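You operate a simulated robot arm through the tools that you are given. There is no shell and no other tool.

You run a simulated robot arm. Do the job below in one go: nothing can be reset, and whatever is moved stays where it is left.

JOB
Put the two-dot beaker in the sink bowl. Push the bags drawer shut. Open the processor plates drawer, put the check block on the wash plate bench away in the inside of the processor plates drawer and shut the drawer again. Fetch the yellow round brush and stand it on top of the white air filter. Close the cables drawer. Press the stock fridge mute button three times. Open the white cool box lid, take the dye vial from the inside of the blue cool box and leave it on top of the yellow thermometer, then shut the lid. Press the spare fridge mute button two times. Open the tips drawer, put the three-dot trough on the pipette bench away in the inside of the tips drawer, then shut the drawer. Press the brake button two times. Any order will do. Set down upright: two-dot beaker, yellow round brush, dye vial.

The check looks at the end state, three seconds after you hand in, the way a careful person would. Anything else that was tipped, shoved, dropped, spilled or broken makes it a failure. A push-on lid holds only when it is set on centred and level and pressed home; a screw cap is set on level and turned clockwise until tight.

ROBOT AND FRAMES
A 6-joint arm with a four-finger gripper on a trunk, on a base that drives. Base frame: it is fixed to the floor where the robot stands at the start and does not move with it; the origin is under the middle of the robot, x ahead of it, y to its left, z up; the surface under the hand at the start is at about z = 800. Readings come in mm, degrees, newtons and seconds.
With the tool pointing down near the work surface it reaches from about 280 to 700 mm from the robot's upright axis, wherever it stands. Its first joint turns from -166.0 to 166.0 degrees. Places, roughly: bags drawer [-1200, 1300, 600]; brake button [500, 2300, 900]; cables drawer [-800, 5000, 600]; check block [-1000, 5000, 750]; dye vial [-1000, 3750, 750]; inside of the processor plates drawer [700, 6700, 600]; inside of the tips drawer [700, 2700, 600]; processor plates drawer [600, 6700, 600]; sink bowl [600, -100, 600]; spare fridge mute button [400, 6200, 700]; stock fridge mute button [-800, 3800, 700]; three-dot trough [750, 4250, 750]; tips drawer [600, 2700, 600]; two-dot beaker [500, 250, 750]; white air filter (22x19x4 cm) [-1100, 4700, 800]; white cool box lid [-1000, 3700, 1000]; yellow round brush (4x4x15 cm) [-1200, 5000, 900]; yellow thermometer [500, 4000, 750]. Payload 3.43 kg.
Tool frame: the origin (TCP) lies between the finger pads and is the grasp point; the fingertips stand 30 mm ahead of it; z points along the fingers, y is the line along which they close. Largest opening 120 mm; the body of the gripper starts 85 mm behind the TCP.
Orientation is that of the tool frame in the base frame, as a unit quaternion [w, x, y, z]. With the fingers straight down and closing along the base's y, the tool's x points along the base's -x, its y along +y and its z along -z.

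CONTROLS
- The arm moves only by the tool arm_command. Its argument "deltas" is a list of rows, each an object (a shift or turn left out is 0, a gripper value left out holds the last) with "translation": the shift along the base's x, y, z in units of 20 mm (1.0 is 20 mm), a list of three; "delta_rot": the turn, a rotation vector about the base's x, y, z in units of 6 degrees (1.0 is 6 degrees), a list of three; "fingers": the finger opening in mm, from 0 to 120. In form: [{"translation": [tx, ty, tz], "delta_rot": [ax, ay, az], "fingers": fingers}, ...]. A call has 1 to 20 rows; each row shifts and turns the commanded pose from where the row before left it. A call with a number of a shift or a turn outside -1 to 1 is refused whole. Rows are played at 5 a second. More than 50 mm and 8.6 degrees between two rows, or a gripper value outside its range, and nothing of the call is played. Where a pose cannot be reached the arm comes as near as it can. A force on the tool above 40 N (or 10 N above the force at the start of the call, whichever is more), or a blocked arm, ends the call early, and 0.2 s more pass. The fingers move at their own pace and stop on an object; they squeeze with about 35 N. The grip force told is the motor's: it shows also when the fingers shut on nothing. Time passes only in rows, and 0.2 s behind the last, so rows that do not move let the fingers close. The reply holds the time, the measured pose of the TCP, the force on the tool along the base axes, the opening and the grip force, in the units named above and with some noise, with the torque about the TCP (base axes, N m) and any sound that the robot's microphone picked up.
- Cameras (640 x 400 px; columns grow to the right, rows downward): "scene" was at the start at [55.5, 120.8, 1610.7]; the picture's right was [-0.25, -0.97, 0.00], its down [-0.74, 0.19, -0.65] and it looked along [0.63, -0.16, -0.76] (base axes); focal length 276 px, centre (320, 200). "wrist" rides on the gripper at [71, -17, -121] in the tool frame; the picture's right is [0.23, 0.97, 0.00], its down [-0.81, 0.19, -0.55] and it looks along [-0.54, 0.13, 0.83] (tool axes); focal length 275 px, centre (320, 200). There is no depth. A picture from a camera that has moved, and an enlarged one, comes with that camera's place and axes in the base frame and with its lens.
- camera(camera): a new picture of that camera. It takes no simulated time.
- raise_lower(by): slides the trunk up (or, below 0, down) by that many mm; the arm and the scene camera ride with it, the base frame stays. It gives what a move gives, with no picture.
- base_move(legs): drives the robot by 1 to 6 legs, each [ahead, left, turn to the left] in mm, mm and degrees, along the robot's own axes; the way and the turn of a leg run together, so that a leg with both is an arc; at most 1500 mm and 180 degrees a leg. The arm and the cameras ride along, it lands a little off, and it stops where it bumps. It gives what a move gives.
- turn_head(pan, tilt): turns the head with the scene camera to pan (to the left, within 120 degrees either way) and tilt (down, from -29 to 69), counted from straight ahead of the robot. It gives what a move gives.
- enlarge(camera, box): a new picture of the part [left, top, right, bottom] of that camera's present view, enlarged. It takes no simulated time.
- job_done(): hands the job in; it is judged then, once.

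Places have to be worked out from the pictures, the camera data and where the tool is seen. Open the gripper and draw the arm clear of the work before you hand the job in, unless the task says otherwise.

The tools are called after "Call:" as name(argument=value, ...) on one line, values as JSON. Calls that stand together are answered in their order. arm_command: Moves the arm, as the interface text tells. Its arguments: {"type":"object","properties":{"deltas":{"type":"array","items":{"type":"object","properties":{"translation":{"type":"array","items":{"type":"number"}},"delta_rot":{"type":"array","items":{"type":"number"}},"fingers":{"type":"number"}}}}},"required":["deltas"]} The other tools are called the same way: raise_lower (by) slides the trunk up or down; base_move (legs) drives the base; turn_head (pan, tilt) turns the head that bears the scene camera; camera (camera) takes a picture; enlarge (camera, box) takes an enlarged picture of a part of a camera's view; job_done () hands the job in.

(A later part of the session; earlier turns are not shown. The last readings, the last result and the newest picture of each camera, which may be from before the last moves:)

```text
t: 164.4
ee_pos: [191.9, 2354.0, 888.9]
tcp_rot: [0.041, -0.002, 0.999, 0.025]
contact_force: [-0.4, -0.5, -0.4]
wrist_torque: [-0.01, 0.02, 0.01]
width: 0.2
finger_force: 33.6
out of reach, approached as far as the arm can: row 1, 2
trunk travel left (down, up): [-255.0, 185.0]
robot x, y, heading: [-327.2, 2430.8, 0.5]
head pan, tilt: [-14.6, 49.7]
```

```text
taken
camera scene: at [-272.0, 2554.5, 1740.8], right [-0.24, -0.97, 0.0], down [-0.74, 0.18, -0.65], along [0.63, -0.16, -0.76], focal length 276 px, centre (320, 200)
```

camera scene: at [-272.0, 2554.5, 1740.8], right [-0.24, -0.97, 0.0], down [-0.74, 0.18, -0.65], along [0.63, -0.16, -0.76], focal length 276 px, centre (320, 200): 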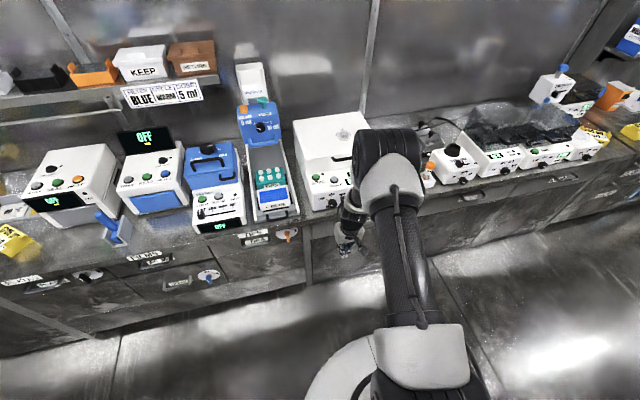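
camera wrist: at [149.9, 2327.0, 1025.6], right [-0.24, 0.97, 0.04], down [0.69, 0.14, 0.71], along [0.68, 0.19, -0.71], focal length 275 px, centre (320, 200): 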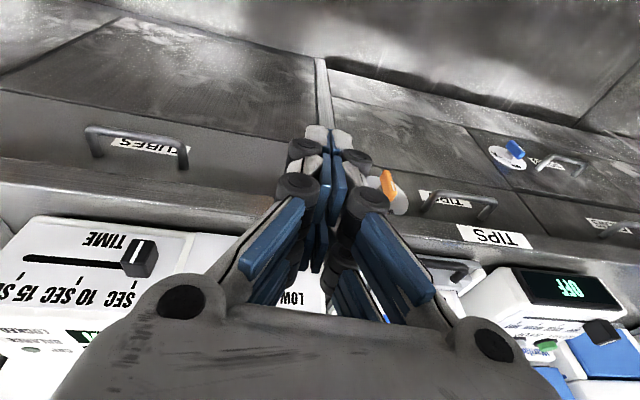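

I think the forearm roll joint got swung to its limit because I pitched the tool while the arm plane was skewed sideways. I retrace the pitch back to horizontal, then will redo it with the hand directly ahead of the robot.

Call:
arm_command(deltas=[{"translation": [0.2, 0, 0], "delta_rot": [0.1, -1, 0]}, {"translation": [0.2, 0, 0], "delta_rot": [0.1, -1, 0]}, {"translation": [0.2, 0, 0], "delta_rot": [0, -1, 0]}, {"translation": [0.2, 0, 0], "delta_rot": [0, -1, 0]}, {"translation": [0.2, 0, 0], "delta_rot": [0, -1, 0]}, {"translation": [0.2, 0, 0], "delta_rot": [0, -1, 0]}, {"translation": [0.2, 0, 0], "delta_rot": [0, -1, 0]}, {"translation": [0.2, 0, 0], "delta_rot": [0, -1, 0]}, {"translation": [0.2, 0, 0], "delta_rot": [0, -1, 0]}, {"translation": [0.2, 0, 0], "delta_rot": [0, -1, 0]}, {"translation": [0.2, 0, 0], "delta_rot": [0, -1, 0]}, {"translation": [0.2, 0, 0], "delta_rot": [0, -1, 0]}, {"translation": [0.2, 0, 0], "delta_rot": [0, -1, 0]}, {"translation": [0.2, 0, 0], "delta_rot": [0, -1, 0]}, {}])

Call:
camera(camera="scene")

```text
t: 167.6
ee_pos: [242.0, 2363.3, 887.8]
tcp_rot: [0.647, -0.035, 0.761, 0.041]
contact_force: [-0.5, 0.1, 0.0]
wrist_torque: [0.0, 0.03, -0.05]
width: 0.2
finger_force: 33.5
out of reach, approached as far as the arm can: row 2, 3
trunk travel left (down, up): [-255.0, 185.0]
robot x, y, heading: [-325.4, 2428.7, 0.6]
head pan, tilt: [-14.6, 49.7]
```

```text
taken
camera scene: at [-272.1, 2554.5, 1740.9], right [-0.24, -0.97, 0.0], down [-0.74, 0.18, -0.65], along [0.63, -0.16, -0.76], focal length 276 px, centre (320, 200)
```

scene: 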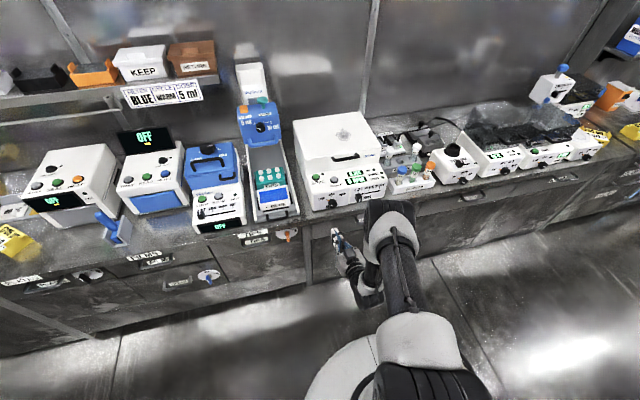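

I'll square the horizontal pose up, move it to the same place relative to the robot where the pitch-down worked before (hand straight ahead, r≈504), and retry.

Call:
arm_command(deltas=[{"translation": [-0.9, 0.6, 0.5], "delta_rot": [0, -0.8, -0.5]}, {"translation": [-0.9, 0.6, 0.5], "delta_rot": [-0.1, -0.8, -0.5]}, {"translation": [-0.9, 0.6, 0.5]}, {"translation": [-0.4, 0.3, 0.3]}, {}])

```text
t: 168.8
ee_pos: [180.3, 2404.9, 924.6]
tcp_rot: [0.706, -0.003, 0.708, 0.001]
contact_force: [-0.2, -1.0, 0.2]
wrist_torque: [0.0, 0.0, -0.03]
width: 0.0
finger_force: 33.2
trunk travel left (down, up): [-255.0, 185.0]
robot x, y, heading: [-328.5, 2432.9, 0.8]
head pan, tilt: [-14.6, 49.7]
```

Exact horizontal and on line. Now pitch down by 90° here.

Call:
arm_command(deltas=[{"delta_rot": [0, 1, 0]}, {"delta_rot": [0, 1, 0]}, {"delta_rot": [0, 1, 0]}, {"delta_rot": [0, 1, 0]}, {"delta_rot": [0, 1, 0]}, {"delta_rot": [0, 1, 0]}, {"delta_rot": [0, 1, 0]}, {"delta_rot": [0, 1, 0]}, {"delta_rot": [0, 1, 0]}, {"delta_rot": [0, 1, 0]}, {"delta_rot": [0, 1, 0]}, {"translation": [0, 0, 0.5], "delta_rot": [0, 1, 0]}, {"translation": [0, 0, 1], "delta_rot": [0, 1, 0]}, {"translation": [0, 0, 1], "delta_rot": [0, 1, 0]}, {"translation": [0, 0, 1], "delta_rot": [0, 1, 0]}, {}])

Call:
camera(camera="scene")

```text
t: 172.2
ee_pos: [180.1, 2411.6, 985.9]
tcp_rot: [0.0, -0.001, 1.0, 0.003]
contact_force: [-0.3, -0.3, 0.1]
wrist_torque: [0.0, -0.03, 0.02]
width: 0.1
finger_force: 34.0
out of reach, approached as far as the arm can: row 13
trunk travel left (down, up): [-255.0, 185.0]
robot x, y, heading: [-328.3, 2433.9, 0.7]
head pan, tilt: [-14.6, 49.7]
```

```text
taken
camera scene: at [-272.0, 2554.6, 1740.8], right [-0.24, -0.97, 0.0], down [-0.74, 0.18, -0.65], along [0.63, -0.16, -0.76], focal length 276 px, centre (320, 200)
```

scene: 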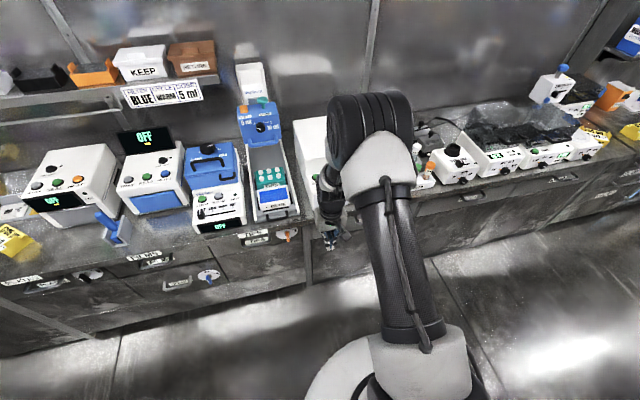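

The tool points exactly down again. I test that it stays so when moving up and toward the brake button.

Call:
raise_lower(by=-60)

Call:
arm_command(deltas=[{"translation": [0.5, 0, 1]}, {"translation": [0.5, 0, 1]}, {"translation": [0.5, 0, 1]}, {"translation": [0.5, 0, 0.5]}, {}])

Call:
base_move(legs=[[240, -70, 0]])

Call:
camera(camera="wrist")

```text
t: 173.2
ee_pos: [179.8, 2410.8, 926.4]
tcp_rot: [0.001, -0.002, 1.0, 0.003]
contact_force: [0.5, -0.7, 0.5]
wrist_torque: [0.0, -0.02, 0.01]
width: 0.0
finger_force: 33.2
trunk travel left (down, up): [-195.0, 245.0]
robot x, y, heading: [-323.6, 2436.0, 0.9]
head pan, tilt: [-14.6, 49.7]
```

```text
t: 174.4
ee_pos: [219.1, 2411.2, 996.0]
tcp_rot: [0.001, -0.001, 1.0, 0.002]
contact_force: [-0.1, -0.3, -0.4]
wrist_torque: [0.01, -0.01, 0.0]
width: 0.0
finger_force: 33.8
trunk travel left (down, up): [-195.0, 245.0]
robot x, y, heading: [-327.5, 2434.0, 0.7]
head pan, tilt: [-14.6, 49.7]
```

```text
t: 176.2
ee_pos: [459.4, 2341.3, 996.0]
tcp_rot: [0.001, 0.002, 1.0, 0.003]
contact_force: [-0.2, -0.2, -0.4]
wrist_torque: [0.01, 0.01, -0.02]
width: 0.0
finger_force: 33.4
trunk travel left (down, up): [-195.0, 245.0]
robot x, y, heading: [-88.4, 2371.3, 0.3]
head pan, tilt: [-14.6, 49.7]
```

```text
taken
camera wrist: at [387.7, 2324.7, 1116.4], right [-0.23, 0.97, 0.01], down [0.81, 0.19, 0.55], along [0.54, 0.13, -0.83], focal length 275 px, centre (320, 200)
```

wrist: 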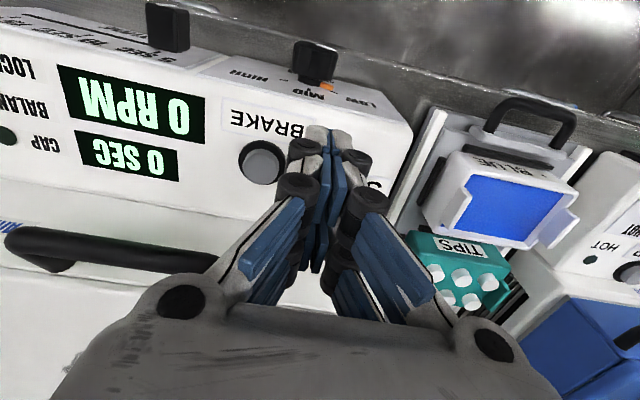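

All three rays meet at about (482, 2305, 938). I move the closed fingertips above the button.

Call:
arm_command(deltas=[{"translation": [0, 0, 0.75]}, {"translation": [0.55, -0.9, 0]}, {"translation": [0.55, -0.9, 0]}, {}])

Call:
camera(camera="wrist")

Call:
turn_head(pan=15, tilt=45)

Call:
camera(camera="scene")

```text
t: 177.2
ee_pos: [480.9, 2306.3, 1012.3]
tcp_rot: [0.001, 0.001, 1.0, 0.002]
contact_force: [0.0, 0.3, 0.3]
wrist_torque: [0.01, 0.02, 0.0]
width: 0.0
finger_force: 33.5
trunk travel left (down, up): [-195.0, 245.0]
robot x, y, heading: [-89.2, 2366.2, 0.3]
head pan, tilt: [-14.6, 49.7]
```

```text
taken
camera wrist: at [408.7, 2289.0, 1132.5], right [-0.23, 0.97, 0.01], down [0.81, 0.19, 0.55], along [0.54, 0.13, -0.83], focal length 275 px, centre (320, 200)
```

wrist: 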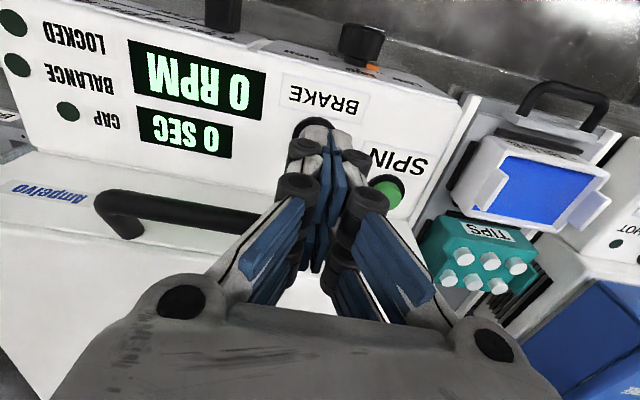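

```text
t: 178.2
ee_pos: [480.0, 2304.5, 1010.8]
tcp_rot: [0.001, 0.0, 1.0, 0.003]
contact_force: [-0.6, 0.3, -0.4]
wrist_torque: [-0.01, -0.01, 0.03]
width: 0.0
finger_force: 33.8
trunk travel left (down, up): [-195.0, 245.0]
robot x, y, heading: [-85.3, 2362.5, 0.4]
head pan, tilt: [15.0, 45.0]
```

```text
taken
camera scene: at [-28.9, 2527.5, 1687.3], right [0.26, -0.96, 0.0], down [-0.68, -0.19, -0.71], along [0.68, 0.19, -0.71], focal length 276 px, centre (320, 200)
```

scene: 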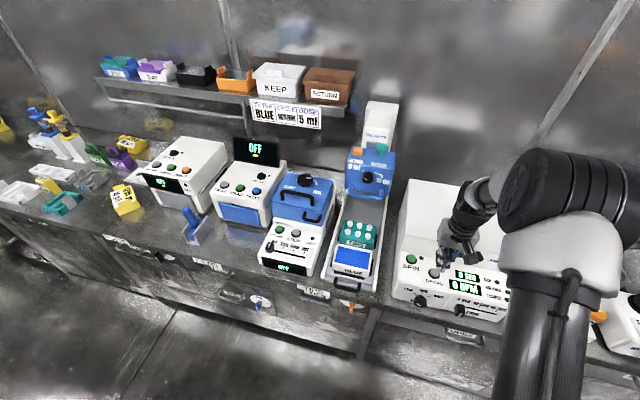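

Call:
enlarge(camera="wrist", box=[260, 80, 420, 220])

Call:
enlarge(camera="scene", box=[390, 220, 520, 320])

```text
2.86 times, centred on (340, 150) of wrist
camera zoom: at [408.7, 2288.9, 1132.5], right [-0.23, 0.97, 0.01], down [0.81, 0.19, 0.56], along [0.54, 0.13, -0.83], focal length 786 px, centre (263, 343)
```

zoom: 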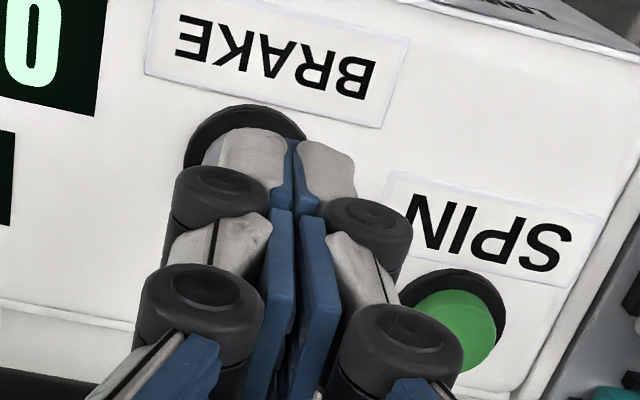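

```text
4.00 times, centred on (455, 270) of scene
camera zoom: at [-28.9, 2527.5, 1687.3], right [0.26, -0.96, 0.0], down [-0.68, -0.19, -0.71], along [0.68, 0.19, -0.71], focal length 1102 px, centre (-220, -80)
```

zoom: 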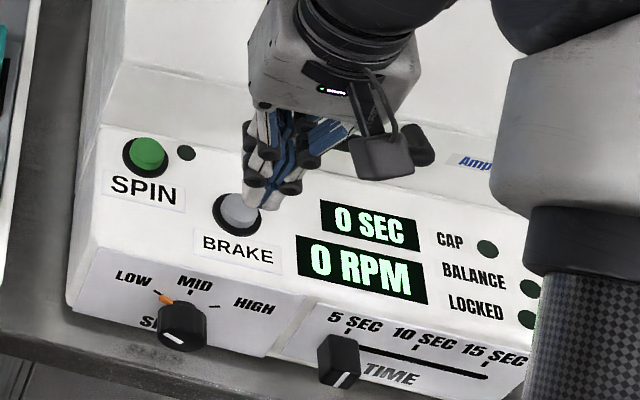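

The fingers look ~5 mm off toward +y relative to the button's centre (481, 2301). I shift -y by 5 mm, then lower gently until contact.

Call:
arm_command(deltas=[{"translation": [0, -0.3, -0.5]}, {"translation": [0, 0, -0.5]}, {"translation": [0, 0, -0.3]}, {"translation": [0, 0, -0.2]}, {}])

Call:
enlarge(camera="scene", box=[390, 220, 520, 320])

Call:
enlarge(camera="wrist", box=[260, 80, 420, 220])

```text
t: 179.4
ee_pos: [481.3, 2298.1, 981.0]
tcp_rot: [0.0, 0.001, 1.0, 0.003]
contact_force: [-0.3, 0.7, 0.7]
wrist_torque: [-0.01, 0.01, 0.0]
width: 0.0
finger_force: 33.4
trunk travel left (down, up): [-195.0, 245.0]
robot x, y, heading: [-87.3, 2361.4, 0.5]
head pan, tilt: [15.0, 45.0]
```

```text
4.00 times, centred on (455, 270) of scene
camera zoom: at [-28.9, 2527.6, 1687.4], right [0.26, -0.96, 0.0], down [-0.68, -0.19, -0.71], along [0.68, 0.19, -0.71], focal length 1102 px, centre (-220, -80)
```

zoom: 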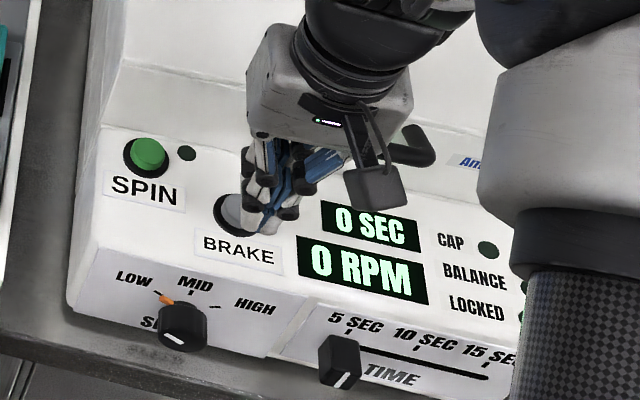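

```text
2.86 times, centred on (340, 150) of wrist
camera zoom: at [409.0, 2281.9, 1102.0], right [-0.23, 0.97, 0.01], down [0.81, 0.19, 0.56], along [0.54, 0.13, -0.83], focal length 786 px, centre (263, 343)
```

zoom: 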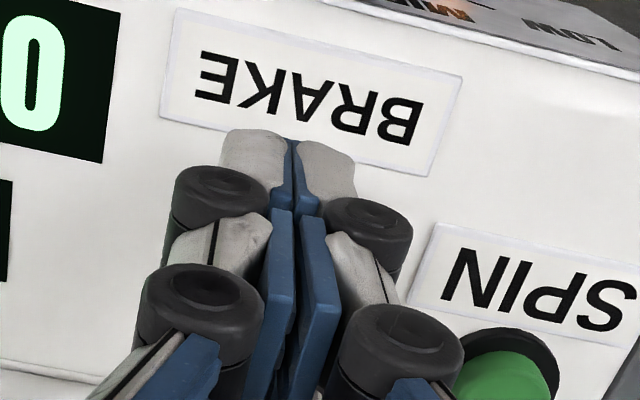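

Call:
enlarge(camera="scene", box=[435, 240, 485, 285])

```text
8.89 times, centred on (460, 262) of scene
camera zoom: at [-28.9, 2527.6, 1687.4], right [0.26, -0.96, 0.0], down [-0.68, -0.19, -0.71], along [0.68, 0.19, -0.71], focal length 2449 px, centre (-924, -356)
```

zoom: 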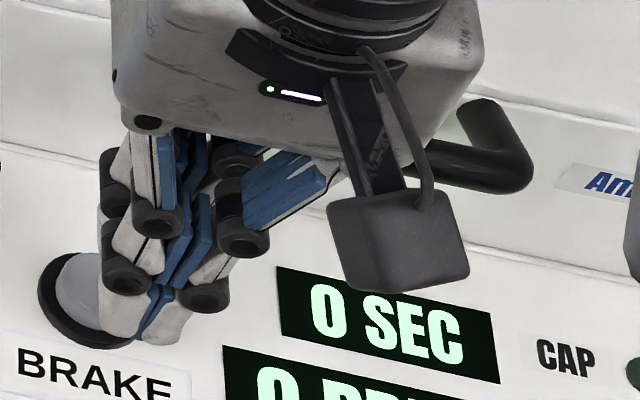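

Combining both views, the button is really nearer (490, 2303, 920), so I must move about 10 mm further in +x and 4 mm in +y, then press down in small steps.

Call:
arm_command(deltas=[{"translation": [0.5, 0.2, 0]}, {"translation": [0, 0, -0.3]}, {"translation": [0, 0, -0.3]}, {}])

Call:
enlarge(camera="scene", box=[435, 240, 485, 285])

Call:
enlarge(camera="wrist", box=[260, 80, 420, 220])

```text
t: 180.0
ee_pos: [482.7, 2304.1, 975.3]
tcp_rot: [-0.006, 0.002, 1.0, 0.004]
contact_force: [-13.9, 0.9, 2.6]
wrist_torque: [-0.13, -0.45, -0.05]
width: 0.1
finger_force: 33.3
trunk travel left (down, up): [-195.0, 245.0]
robot x, y, heading: [-88.8, 2366.9, 0.2]
head pan, tilt: [15.0, 45.0]
stopped in row 3: the force on the tool passed its limit at 42 N (the readings are from after the stop); the commanded pose is now the measured one
```

```text
8.89 times, centred on (460, 262) of scene
camera zoom: at [-31.5, 2527.6, 1687.4], right [0.26, -0.96, 0.0], down [-0.68, -0.19, -0.71], along [0.68, 0.19, -0.71], focal length 2449 px, centre (-924, -356)
```

zoom: 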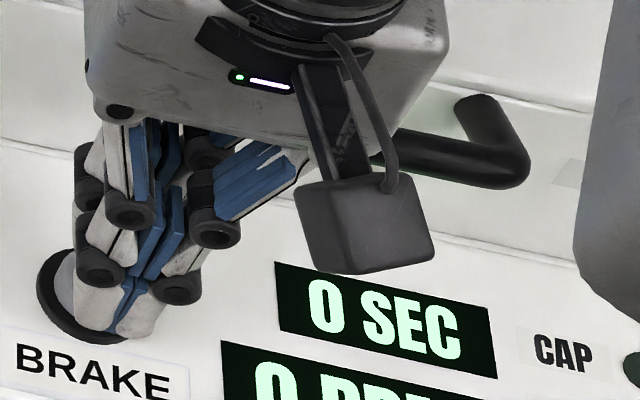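

```text
2.86 times, centred on (340, 150) of wrist
camera zoom: at [413.7, 2287.7, 1097.1], right [-0.23, 0.97, 0.01], down [0.82, 0.18, 0.54], along [0.53, 0.13, -0.84], focal length 786 px, centre (263, 343)
```

zoom: 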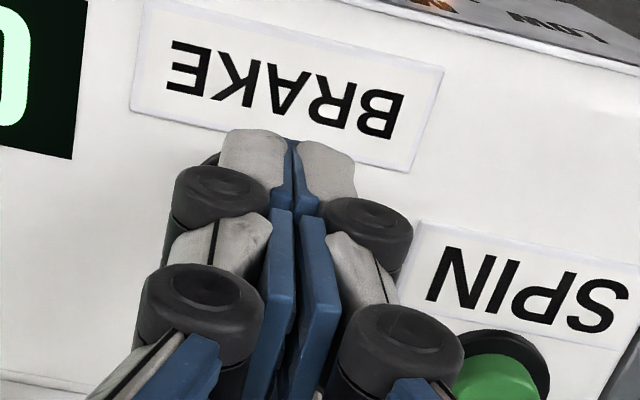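

The torque says the knuckles hit the lid's black handle, not the button. I'll lift, shift the base slightly, and approach with the tool tilted 45° so the hand stays in front of the lid.

Call:
arm_command(deltas=[{"translation": [-0.5, 0, 0.2]}, {"translation": [-0.5, 0, 1]}, {"translation": [-0.5, 0, 1]}, {"translation": [-0.5, 0, 0.5]}, {}])

Call:
base_move(legs=[[0, -35, 0]])

Call:
arm_command(deltas=[{"translation": [-0.2, 0.4, 0], "delta_rot": [0, -1, 0]}, {"translation": [-0.2, 0.4, 0], "delta_rot": [0, -1, 0]}, {"translation": [-0.2, 0.4, 0], "delta_rot": [0, -1, 0]}, {"translation": [0, 0.4, 0], "delta_rot": [0, -1, 0]}, {"translation": [0, 0.2, 0], "delta_rot": [0, -1, 0]}, {"delta_rot": [0, -1, 0]}, {"delta_rot": [0, -1, 0]}, {"delta_rot": [0, -0.5, 0]}, {}])

Call:
camera(camera="wrist")

Call:
camera(camera="scene")

```text
t: 181.2
ee_pos: [446.0, 2302.3, 1030.1]
tcp_rot: [-0.005, 0.002, 1.0, 0.003]
contact_force: [0.2, -0.9, 0.2]
wrist_torque: [0.0, -0.02, -0.02]
width: 0.1
finger_force: 33.6
trunk travel left (down, up): [-195.0, 245.0]
robot x, y, heading: [-88.0, 2366.4, 0.3]
head pan, tilt: [15.0, 45.0]
```

```text
t: 182.1
ee_pos: [447.6, 2266.3, 1029.7]
tcp_rot: [-0.004, 0.002, 1.0, 0.005]
contact_force: [-0.5, -0.5, -0.3]
wrist_torque: [0.08, -0.01, -0.04]
width: 0.1
finger_force: 33.3
trunk travel left (down, up): [-195.0, 245.0]
robot x, y, heading: [-85.5, 2328.6, 0.3]
head pan, tilt: [15.0, 45.0]
```

```text
t: 184.1
ee_pos: [435.0, 2302.3, 1029.3]
tcp_rot: [0.379, 0.001, 0.925, 0.004]
contact_force: [-0.1, -0.2, 0.0]
wrist_torque: [-0.01, -0.02, 0.0]
width: 0.2
finger_force: 33.3
out of reach, approached as far as the arm can: row 5
trunk travel left (down, up): [-195.0, 245.0]
robot x, y, heading: [-88.5, 2329.2, 0.0]
head pan, tilt: [15.0, 45.0]
```

```text
taken
camera wrist: at [299.7, 2286.8, 1065.5], right [-0.17, 0.97, -0.15], down [0.19, 0.19, 0.96], along [0.97, 0.13, -0.21], focal length 275 px, centre (320, 200)
```

wrist: 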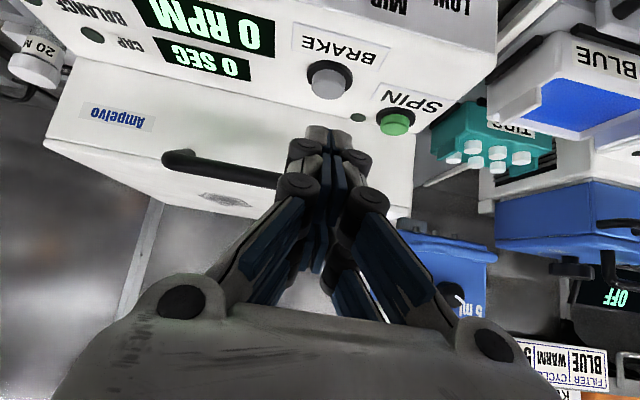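

```text
taken
camera scene: at [-29.2, 2492.2, 1687.4], right [0.26, -0.96, 0.0], down [-0.68, -0.19, -0.71], along [0.68, 0.19, -0.71], focal length 276 px, centre (320, 200)
```

scene: 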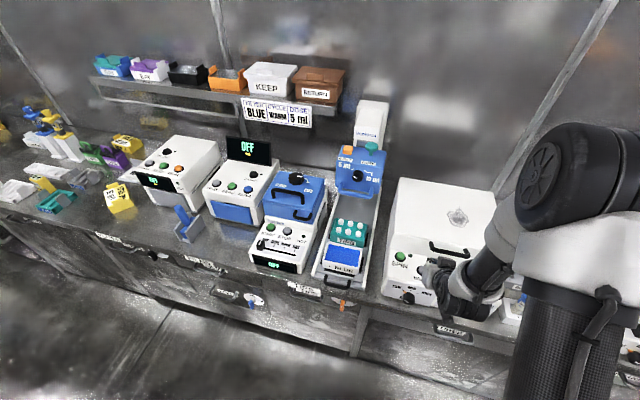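

Now the button is clearly seen; intersecting the two wrist rays gives (482, 2304, 936). I lower onto the 45° line through the button.

Call:
arm_command(deltas=[{"translation": [0, 0, -0.8]}, {"translation": [0, 0, -0.8]}, {"translation": [0, 0, -0.7]}, {}])

Call:
camera(camera="wrist")

Call:
enlarge(camera="scene", box=[380, 230, 480, 310])

```text
t: 185.1
ee_pos: [433.5, 2304.6, 982.4]
tcp_rot: [0.378, 0.0, 0.926, 0.004]
contact_force: [0.2, -0.1, -0.2]
wrist_torque: [-0.01, 0.0, -0.02]
width: 0.0
finger_force: 33.7
trunk travel left (down, up): [-195.0, 245.0]
robot x, y, heading: [-86.8, 2333.4, 0.4]
head pan, tilt: [15.0, 45.0]
```

```text
taken
camera wrist: at [298.5, 2287.5, 1019.6], right [-0.17, 0.97, -0.15], down [0.19, 0.19, 0.96], along [0.97, 0.13, -0.22], focal length 275 px, centre (320, 200)
```

wrist: 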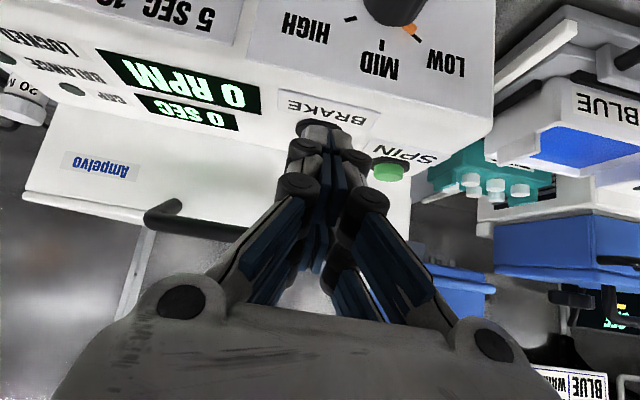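

```text
5.00 times, centred on (430, 270) of scene
camera zoom: at [-29.4, 2492.3, 1687.4], right [0.26, -0.96, 0.0], down [-0.68, -0.19, -0.71], along [0.68, 0.19, -0.71], focal length 1378 px, centre (-230, -150)
```

zoom: 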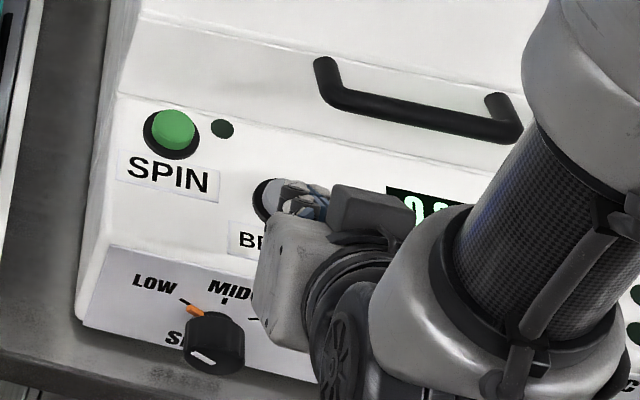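

Lined up. I advance along the tool axis in small steps, watching force and sound.

Call:
arm_command(deltas=[{"translation": [0.35, -0.1, -0.355]}, {"translation": [0.35, 0, -0.355]}, {"translation": [0.18, 0, -0.18]}, {"translation": [0.11, 0, -0.11]}, {"translation": [0.11, 0, -0.11]}, {}])

Call:
enlarge(camera="wrist", box=[260, 60, 420, 200])

```text
t: 186.5
ee_pos: [456.3, 2301.9, 962.3]
tcp_rot: [0.38, 0.001, 0.925, 0.004]
contact_force: [0.1, -0.1, 0.1]
wrist_torque: [0.03, 0.01, -0.01]
width: 0.1
finger_force: 33.1
trunk travel left (down, up): [-195.0, 245.0]
robot x, y, heading: [-89.5, 2332.0, 0.0]
head pan, tilt: [15.0, 45.0]
```

```text
2.86 times, centred on (340, 130) of wrist
camera zoom: at [321.8, 2285.6, 998.0], right [-0.17, 0.97, -0.15], down [0.19, 0.19, 0.96], along [0.97, 0.13, -0.22], focal length 786 px, centre (263, 400)
```

zoom: 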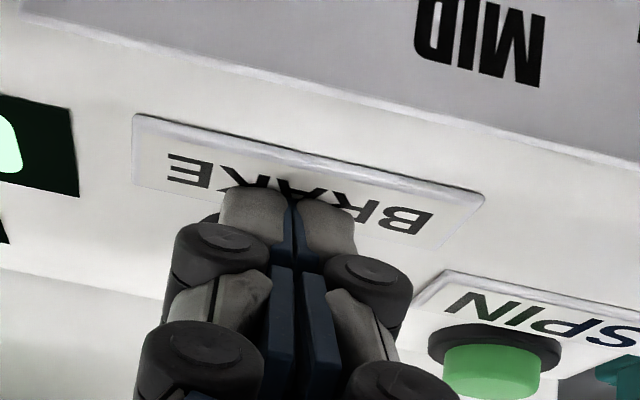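

Call:
arm_command(deltas=[{"translation": [0.1, 0, -0.1]}, {"translation": [0.1, 0, -0.1]}, {"translation": [0.1, 0, -0.1]}, {}])

Call:
enlarge(camera="scene", box=[380, 230, 480, 310])

```text
t: 187.3
ee_pos: [460.7, 2300.9, 958.8]
tcp_rot: [0.384, 0.001, 0.923, 0.004]
contact_force: [-10.1, 0.9, 22.2]
wrist_torque: [0.01, 0.31, 0.02]
width: 0.0
finger_force: 33.4
trunk travel left (down, up): [-195.0, 245.0]
robot x, y, heading: [-90.5, 2330.6, 0.6]
head pan, tilt: [15.0, 45.0]
stopped in row 3: the force on the tool passed its limit at 43 N (the readings are from after the stop); the commanded pose is now the measured one
```

```text
5.00 times, centred on (430, 270) of scene
camera zoom: at [-33.1, 2492.5, 1687.6], right [0.26, -0.96, 0.0], down [-0.68, -0.19, -0.71], along [0.68, 0.19, -0.71], focal length 1378 px, centre (-230, -150)
```

zoom: 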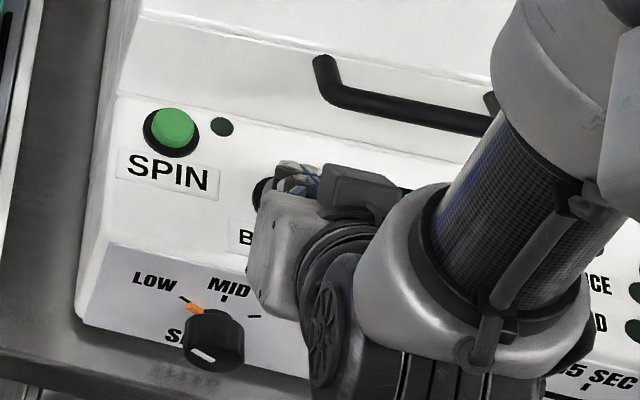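

Contact at ~43 N without any sound reported. I back off 20 mm and inspect where the fingertips met it.

Call:
enlarge(camera="wrist", box=[260, 60, 420, 200])

Call:
arm_command(deltas=[{"translation": [-0.35, 0, 0.355]}, {"translation": [-0.35, 0, 0.355]}, {"translation": [-0.35, 0, 0.355]}, {}])

Call:
enlarge(camera="wrist", box=[260, 60, 420, 200])

Call:
enlarge(camera="scene", box=[395, 240, 455, 290])

```text
2.86 times, centred on (340, 130) of wrist
camera zoom: at [325.7, 2285.0, 995.2], right [-0.16, 0.97, -0.16], down [0.18, 0.19, 0.97], along [0.97, 0.13, -0.21], focal length 786 px, centre (263, 400)
```

zoom: 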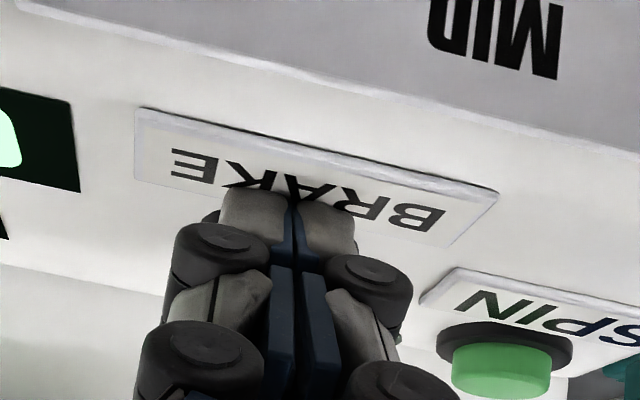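

```text
t: 188.3
ee_pos: [442.2, 2299.8, 980.7]
tcp_rot: [0.381, 0.001, 0.924, 0.004]
contact_force: [-0.4, 0.5, -0.9]
wrist_torque: [0.01, -0.03, 0.0]
width: 0.0
finger_force: 33.0
trunk travel left (down, up): [-195.0, 245.0]
robot x, y, heading: [-85.9, 2330.1, 0.1]
head pan, tilt: [15.0, 45.0]
```

```text
2.86 times, centred on (340, 130) of wrist
camera zoom: at [306.2, 2284.2, 1015.1], right [-0.17, 0.97, -0.16], down [0.19, 0.19, 0.96], along [0.97, 0.13, -0.21], focal length 786 px, centre (263, 400)
```

zoom: 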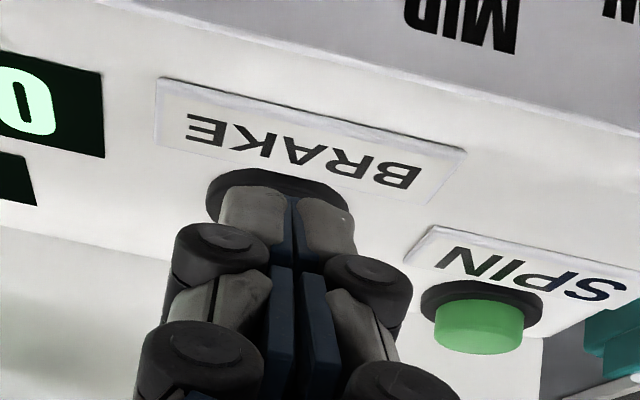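

```text
8.00 times, centred on (425, 265) of scene
camera zoom: at [-29.2, 2492.3, 1687.3], right [0.26, -0.96, 0.0], down [-0.68, -0.19, -0.71], along [0.68, 0.19, -0.71], focal length 2204 px, centre (-520, -320)
```

zoom: 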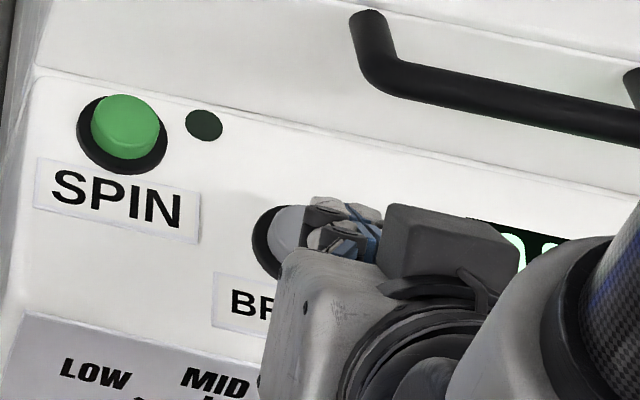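

The tips met the panel just in front of the button (over the label edge). The button is about 10 mm further in +x; I shift the approach line and advance again in small steps.

Call:
arm_command(deltas=[{"translation": [0.5, 0, 0.2]}, {"translation": [0.25, 0, -0.25]}, {"translation": [0.25, 0, -0.25]}, {}])

Call:
enlarge(camera="wrist", box=[260, 60, 420, 200])

```text
t: 189.3
ee_pos: [460.5, 2301.5, 971.9]
tcp_rot: [0.38, 0.001, 0.925, 0.004]
contact_force: [0.3, -0.1, -0.4]
wrist_torque: [0.0, 0.01, -0.02]
width: 0.4
finger_force: 32.9
trunk travel left (down, up): [-195.0, 245.0]
robot x, y, heading: [-90.6, 2333.6, 0.3]
head pan, tilt: [15.0, 45.0]
```

```text
2.86 times, centred on (340, 130) of wrist
camera zoom: at [325.0, 2284.1, 1007.2], right [-0.17, 0.97, -0.16], down [0.18, 0.19, 0.97], along [0.97, 0.13, -0.21], focal length 786 px, centre (263, 400)
```

zoom: 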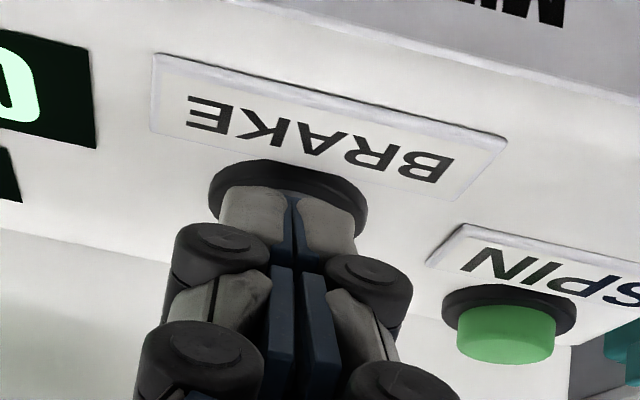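

Now the tips project right over the button cap. I advance in 2–3 mm steps.

Call:
arm_command(deltas=[{"translation": [0.1, 0, -0.1]}, {"translation": [0.1, 0, -0.1]}, {"translation": [0.1, 0, -0.1]}, {}])

Call:
arm_command(deltas=[{"translation": [0.08, 0, -0.08]}, {"translation": [0.08, 0, -0.08]}, {}])

```text
t: 190.3
ee_pos: [467.0, 2300.9, 966.3]
tcp_rot: [0.381, 0.001, 0.925, 0.004]
contact_force: [-0.6, -0.1, 0.4]
wrist_torque: [0.03, 0.01, 0.05]
width: 0.2
finger_force: 33.2
trunk travel left (down, up): [-195.0, 245.0]
robot x, y, heading: [-90.1, 2328.7, -0.1]
head pan, tilt: [15.0, 45.0]
```

```text
t: 191.1
ee_pos: [467.6, 2301.9, 963.1]
tcp_rot: [0.382, 0.0, 0.924, 0.004]
contact_force: [-12.5, -1.1, 10.0]
wrist_torque: [0.08, 0.41, -0.08]
width: 5.9
finger_force: 33.0
trunk travel left (down, up): [-195.0, 245.0]
robot x, y, heading: [-90.8, 2330.2, 0.3]
head pan, tilt: [15.0, 45.0]
```

Call:
enlarge(camera="wrist", box=[260, 60, 420, 200])

Call:
enlarge(camera="scene", box=[395, 240, 455, 290])

```text
2.86 times, centred on (340, 130) of wrist
camera zoom: at [332.6, 2284.9, 999.5], right [-0.17, 0.97, -0.16], down [0.18, 0.19, 0.97], along [0.97, 0.13, -0.21], focal length 786 px, centre (263, 400)
```

zoom: 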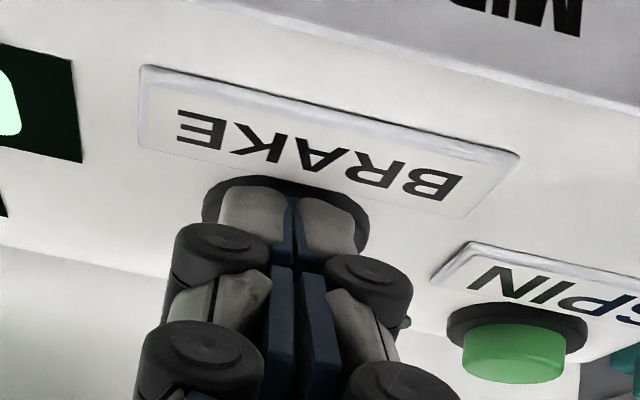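

```text
8.00 times, centred on (425, 265) of scene
camera zoom: at [-32.4, 2492.3, 1687.5], right [0.26, -0.96, 0.0], down [-0.68, -0.19, -0.71], along [0.68, 0.19, -0.71], focal length 2204 px, centre (-520, -320)
```

zoom: 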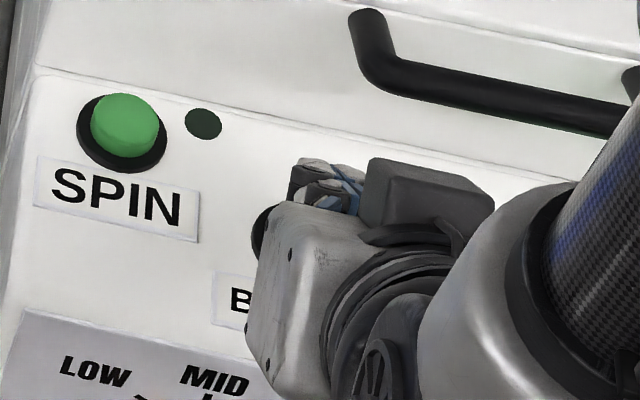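

The tips touch the cap's front edge rather than its face. I back off and re-pitch to ~25° from vertical (along the panel's normal) for a clean press.

Call:
arm_command(deltas=[{"translation": [-0.3, 0, 0.3]}, {"translation": [-0.3, 0, 0.4]}, {"translation": [0, 0, 0.3], "delta_rot": [0, 1, 0]}, {"translation": [0.2, 0, 0.2], "delta_rot": [0, 1, 0]}, {"translation": [0.2, 0, 0], "delta_rot": [0, 1, 0]}, {"translation": [0.1, 0, 0], "delta_rot": [0, 0.3, 0]}, {}])

Call:
camera(camera="wrist")

Call:
enlarge(camera="scene", box=[395, 230, 475, 290])

```text
t: 192.7
ee_pos: [469.1, 2301.7, 987.3]
tcp_rot: [0.217, 0.001, 0.976, 0.003]
contact_force: [0.0, 0.1, 0.0]
wrist_torque: [0.01, 0.0, 0.0]
width: 0.1
finger_force: 33.1
trunk travel left (down, up): [-195.0, 245.0]
robot x, y, heading: [-86.9, 2330.9, 0.4]
head pan, tilt: [15.0, 45.0]
```

```text
taken
camera wrist: at [353.8, 2285.1, 1067.4], right [-0.21, 0.97, -0.09], down [0.5, 0.19, 0.84], along [0.84, 0.13, -0.53], focal length 275 px, centre (320, 200)
```

wrist: 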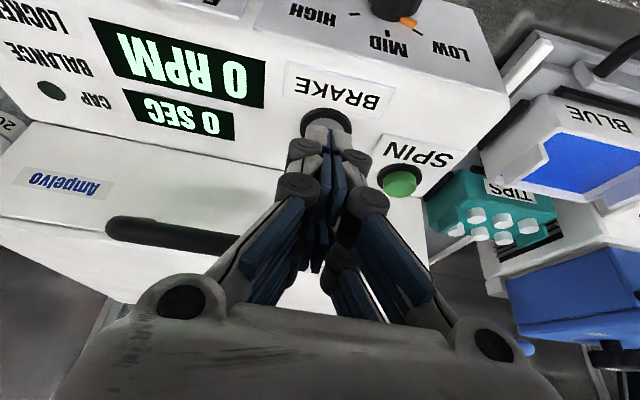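

```text
6.67 times, centred on (435, 260) of scene
camera zoom: at [-29.6, 2492.3, 1687.3], right [0.26, -0.96, 0.0], down [-0.68, -0.19, -0.71], along [0.68, 0.19, -0.71], focal length 1837 px, centre (-447, -200)
```

zoom: 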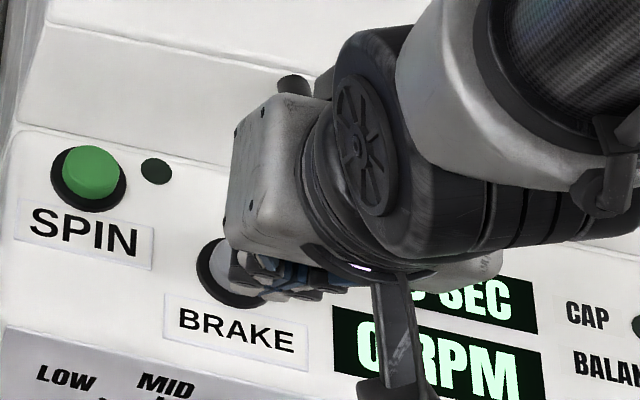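

Working through the torques: the fingers are two-layered prongs about ±21 mm off the axis, so the near prongs touched the panel, never the button. I'll aim the near prong tips at the cap: back at 45° pitch with TCP about (480, 2303, 978) at contact; first a 25 mm standoff.

Call:
arm_command(deltas=[{"translation": [-0.35, 0.1, 0.4]}, {"delta_rot": [0, -1, 0]}, {"delta_rot": [0, -1, 0]}, {"delta_rot": [0, -1, 0]}, {"delta_rot": [0, -0.33, 0]}, {}])

Call:
enlarge(camera="wrist", box=[240, 40, 420, 200])

```text
t: 194.1
ee_pos: [462.1, 2303.1, 994.7]
tcp_rot: [0.384, 0.0, 0.923, 0.003]
contact_force: [0.3, 0.3, 1.0]
wrist_torque: [0.01, -0.02, 0.0]
width: 0.0
finger_force: 33.4
trunk travel left (down, up): [-195.0, 245.0]
robot x, y, heading: [-88.2, 2330.5, 0.4]
head pan, tilt: [15.0, 45.0]
```

```text
2.50 times, centred on (330, 120) of wrist
camera zoom: at [326.5, 2286.2, 1030.8], right [-0.16, 0.97, -0.16], down [0.18, 0.19, 0.97], along [0.97, 0.13, -0.21], focal length 688 px, centre (295, 400)
```

zoom: 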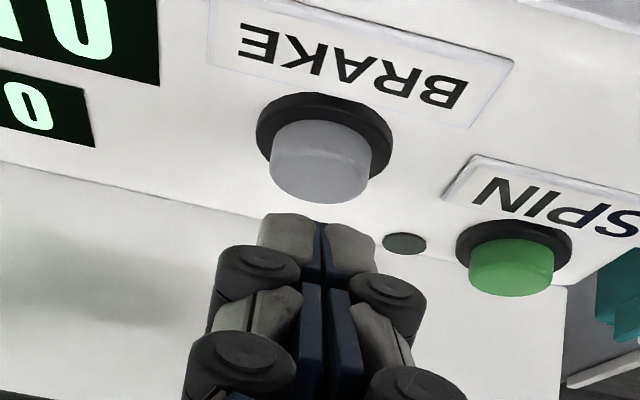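

The button is now clearly visible ahead of the prong tips. I lower 4 mm and advance along the axis.

Call:
arm_command(deltas=[{"translation": [0, 0, -0.2]}, {"translation": [0.25, 0, -0.25]}, {"translation": [0.25, 0, -0.25]}, {}])

Call:
enlarge(camera="wrist", box=[240, 40, 420, 200])

```text
t: 195.1
ee_pos: [470.2, 2302.6, 980.4]
tcp_rot: [0.383, 0.001, 0.924, 0.004]
contact_force: [-0.3, -0.7, -0.4]
wrist_torque: [0.03, 0.04, 0.02]
width: 0.0
finger_force: 34.2
trunk travel left (down, up): [-195.0, 245.0]
robot x, y, heading: [-92.3, 2330.4, 0.4]
head pan, tilt: [15.0, 45.0]
```

```text
2.50 times, centred on (330, 120) of wrist
camera zoom: at [335.2, 2286.4, 1015.3], right [-0.16, 0.97, -0.16], down [0.18, 0.19, 0.97], along [0.97, 0.13, -0.21], focal length 688 px, centre (295, 400)
```

zoom: 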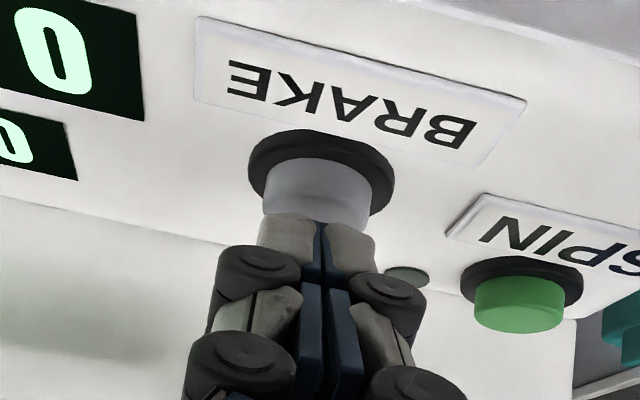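

Call:
arm_command(deltas=[{"translation": [0.08, 0, -0.08]}, {"translation": [0.08, 0, -0.08]}, {"translation": [0.08, 0, -0.08]}, {}])

Call:
enlarge(camera="wrist", box=[240, 40, 420, 200])

```text
t: 196.1
ee_pos: [476.6, 2303.4, 974.9]
tcp_rot: [0.383, 0.001, 0.924, 0.004]
contact_force: [0.1, 0.7, -1.0]
wrist_torque: [0.0, 0.0, -0.03]
width: 0.0
finger_force: 34.0
trunk travel left (down, up): [-195.0, 245.0]
robot x, y, heading: [-90.0, 2329.4, 0.5]
head pan, tilt: [15.0, 45.0]
```

```text
2.50 times, centred on (330, 120) of wrist
camera zoom: at [340.7, 2286.6, 1010.5], right [-0.16, 0.97, -0.16], down [0.18, 0.19, 0.97], along [0.97, 0.13, -0.21], focal length 688 px, centre (295, 400)
```

zoom: 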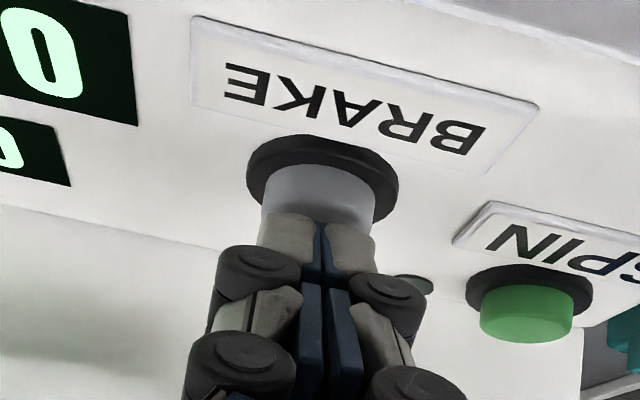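

Call:
arm_command(deltas=[{"translation": [0.08, 0, -0.08]}, {"translation": [0.08, 0, -0.08]}, {}])

Call:
arm_command(deltas=[{"translation": [0.06, 0, -0.06]}, {"translation": [0.06, 0, -0.06]}, {}])

Call:
enlarge(camera="wrist", box=[240, 40, 420, 200])

```text
t: 196.9
ee_pos: [479.7, 2303.6, 972.8]
tcp_rot: [0.383, 0.0, 0.924, 0.004]
contact_force: [-0.4, 0.0, 0.0]
wrist_torque: [0.01, 0.03, -0.01]
width: 6.0
finger_force: 33.6
trunk travel left (down, up): [-195.0, 245.0]
robot x, y, heading: [-87.1, 2329.8, 0.4]
head pan, tilt: [15.0, 45.0]
```

```text
t: 197.7
ee_pos: [481.3, 2305.2, 971.9]
tcp_rot: [0.383, 0.001, 0.924, 0.004]
contact_force: [0.0, 0.2, 1.2]
wrist_torque: [0.01, 0.02, 0.01]
width: 6.0
finger_force: 33.3
trunk travel left (down, up): [-195.0, 245.0]
robot x, y, heading: [-88.7, 2331.5, 0.3]
head pan, tilt: [15.0, 45.0]
```

```text
2.50 times, centred on (330, 120) of wrist
camera zoom: at [346.5, 2288.3, 1006.7], right [-0.16, 0.97, -0.16], down [0.18, 0.19, 0.97], along [0.97, 0.13, -0.21], focal length 688 px, centre (295, 400)
```

zoom: 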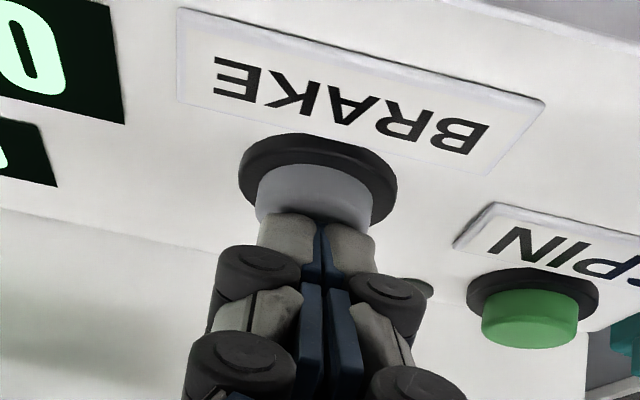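

Finger width reads 6 mm without force on the tool; I keep advancing carefully in small steps.

Call:
arm_command(deltas=[{"translation": [0.06, 0, -0.06]}, {"translation": [0.06, 0, -0.06]}, {}])

Call:
arm_command(deltas=[{"translation": [0.06, 0, -0.06]}, {"translation": [0.06, 0, -0.06]}, {}])

Call:
enlarge(camera="wrist", box=[240, 40, 420, 200])

```text
t: 198.5
ee_pos: [484.4, 2305.1, 969.4]
tcp_rot: [0.383, 0.0, 0.924, 0.005]
contact_force: [0.0, -1.5, 2.7]
wrist_torque: [-0.03, 0.03, 0.01]
width: 5.7
finger_force: 33.1
trunk travel left (down, up): [-195.0, 245.0]
robot x, y, heading: [-86.1, 2331.0, 0.2]
head pan, tilt: [15.0, 45.0]
```

```text
t: 199.3
ee_pos: [487.6, 2303.0, 967.1]
tcp_rot: [0.384, 0.0, 0.923, 0.004]
contact_force: [-1.8, 1.2, 4.5]
wrist_torque: [0.02, 0.05, 0.02]
width: 5.9
finger_force: 33.0
trunk travel left (down, up): [-195.0, 245.0]
robot x, y, heading: [-87.3, 2329.4, 0.2]
head pan, tilt: [15.0, 45.0]
heard: click
```

```text
2.50 times, centred on (330, 120) of wrist
camera zoom: at [351.8, 2287.5, 1001.7], right [-0.17, 0.97, -0.16], down [0.18, 0.19, 0.97], along [0.97, 0.13, -0.21], focal length 688 px, centre (295, 400)
```

zoom: 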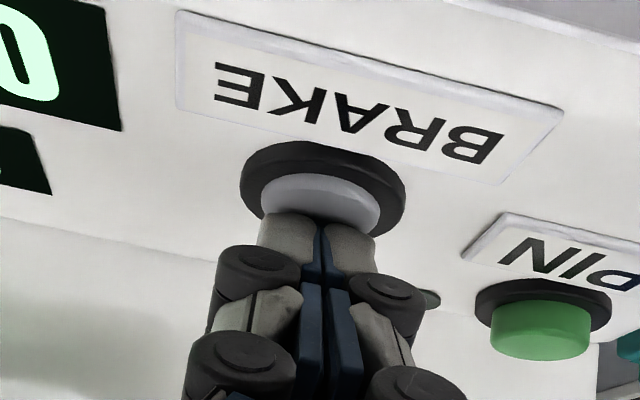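

A click was heard: one press. I retract about 12 mm to release and then repeat the same advance.

Call:
arm_command(deltas=[{"translation": [-0.2, 0, 0.2]}, {"translation": [-0.2, 0, 0.2]}, {"translation": [-0.1, 0, 0.1]}, {}])

Call:
arm_command(deltas=[{"translation": [0.2, 0, -0.2]}, {"translation": [0.15, 0, -0.15]}, {"translation": [0.08, 0, -0.08]}, {"translation": [0.07, 0, -0.07]}, {}])

```text
t: 200.3
ee_pos: [477.2, 2303.2, 974.8]
tcp_rot: [0.383, 0.001, 0.924, 0.004]
contact_force: [0.2, 0.1, 0.0]
wrist_torque: [-0.01, 0.0, 0.01]
width: 0.1
finger_force: 33.1
trunk travel left (down, up): [-195.0, 245.0]
robot x, y, heading: [-89.2, 2330.4, 0.4]
head pan, tilt: [15.0, 45.0]
```

```text
t: 201.5
ee_pos: [487.7, 2303.5, 967.9]
tcp_rot: [0.384, -0.001, 0.923, 0.004]
contact_force: [-1.0, 0.4, 4.2]
wrist_torque: [0.03, -0.01, 0.02]
width: 5.8
finger_force: 33.9
trunk travel left (down, up): [-195.0, 245.0]
robot x, y, heading: [-87.4, 2328.4, 0.1]
head pan, tilt: [15.0, 45.0]
heard: click
```

Second click heard — brake pressed twice. I retract clear of the machine and reposition to look at the TIPS drawer.

Call:
arm_command(deltas=[{"translation": [-0.3, 0, 0.3]}, {"translation": [-0.8, 0, 0.8]}, {"translation": [-0.8, 0, 0.8]}, {"translation": [-0.8, 0, 0.3]}, {"translation": [-0.5, 0, 0]}, {}])

Call:
base_move(legs=[[-260, 0, 0], [0, 330, 0]])

Call:
turn_head(pan=-5, tilt=50)

Call:
camera(camera="scene")

```text
t: 202.9
ee_pos: [424.4, 2303.6, 1012.9]
tcp_rot: [0.383, 0.0, 0.924, 0.005]
contact_force: [0.4, -0.2, 1.2]
wrist_torque: [0.0, -0.01, 0.01]
width: 0.0
finger_force: 33.3
trunk travel left (down, up): [-195.0, 245.0]
robot x, y, heading: [-86.4, 2330.9, 0.1]
head pan, tilt: [15.0, 45.0]
```

```text
t: 206.5
ee_pos: [167.1, 2631.5, 1013.3]
tcp_rot: [0.383, 0.005, 0.924, 0.002]
contact_force: [0.2, -0.3, 0.6]
wrist_torque: [0.01, -0.03, 0.0]
width: 0.0
finger_force: 32.8
trunk travel left (down, up): [-195.0, 245.0]
robot x, y, heading: [-345.8, 2659.5, -0.1]
head pan, tilt: [15.0, 45.0]
```

```text
t: 207.4
ee_pos: [166.9, 2630.5, 1011.8]
tcp_rot: [0.382, 0.004, 0.924, 0.002]
contact_force: [-0.2, -0.3, 0.5]
wrist_torque: [-0.01, -0.03, 0.01]
width: 0.1
finger_force: 33.2
trunk travel left (down, up): [-195.0, 245.0]
robot x, y, heading: [-347.8, 2660.2, -0.0]
head pan, tilt: [-5.0, 50.0]
```

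```text
taken
camera scene: at [-286.5, 2796.3, 1680.4], right [-0.09, -1.0, 0.0], down [-0.76, 0.07, -0.64], along [0.64, -0.06, -0.77], focal length 276 px, centre (320, 200)
```

scene: 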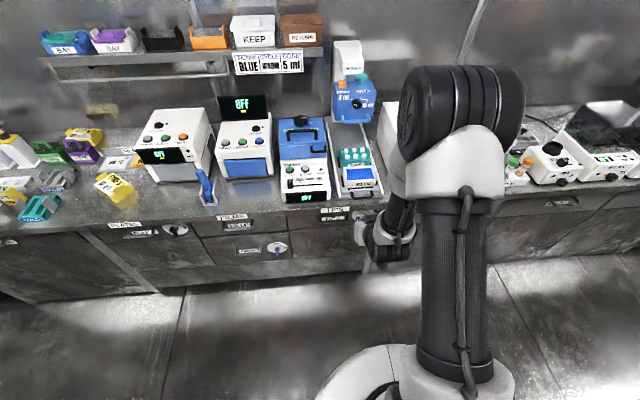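

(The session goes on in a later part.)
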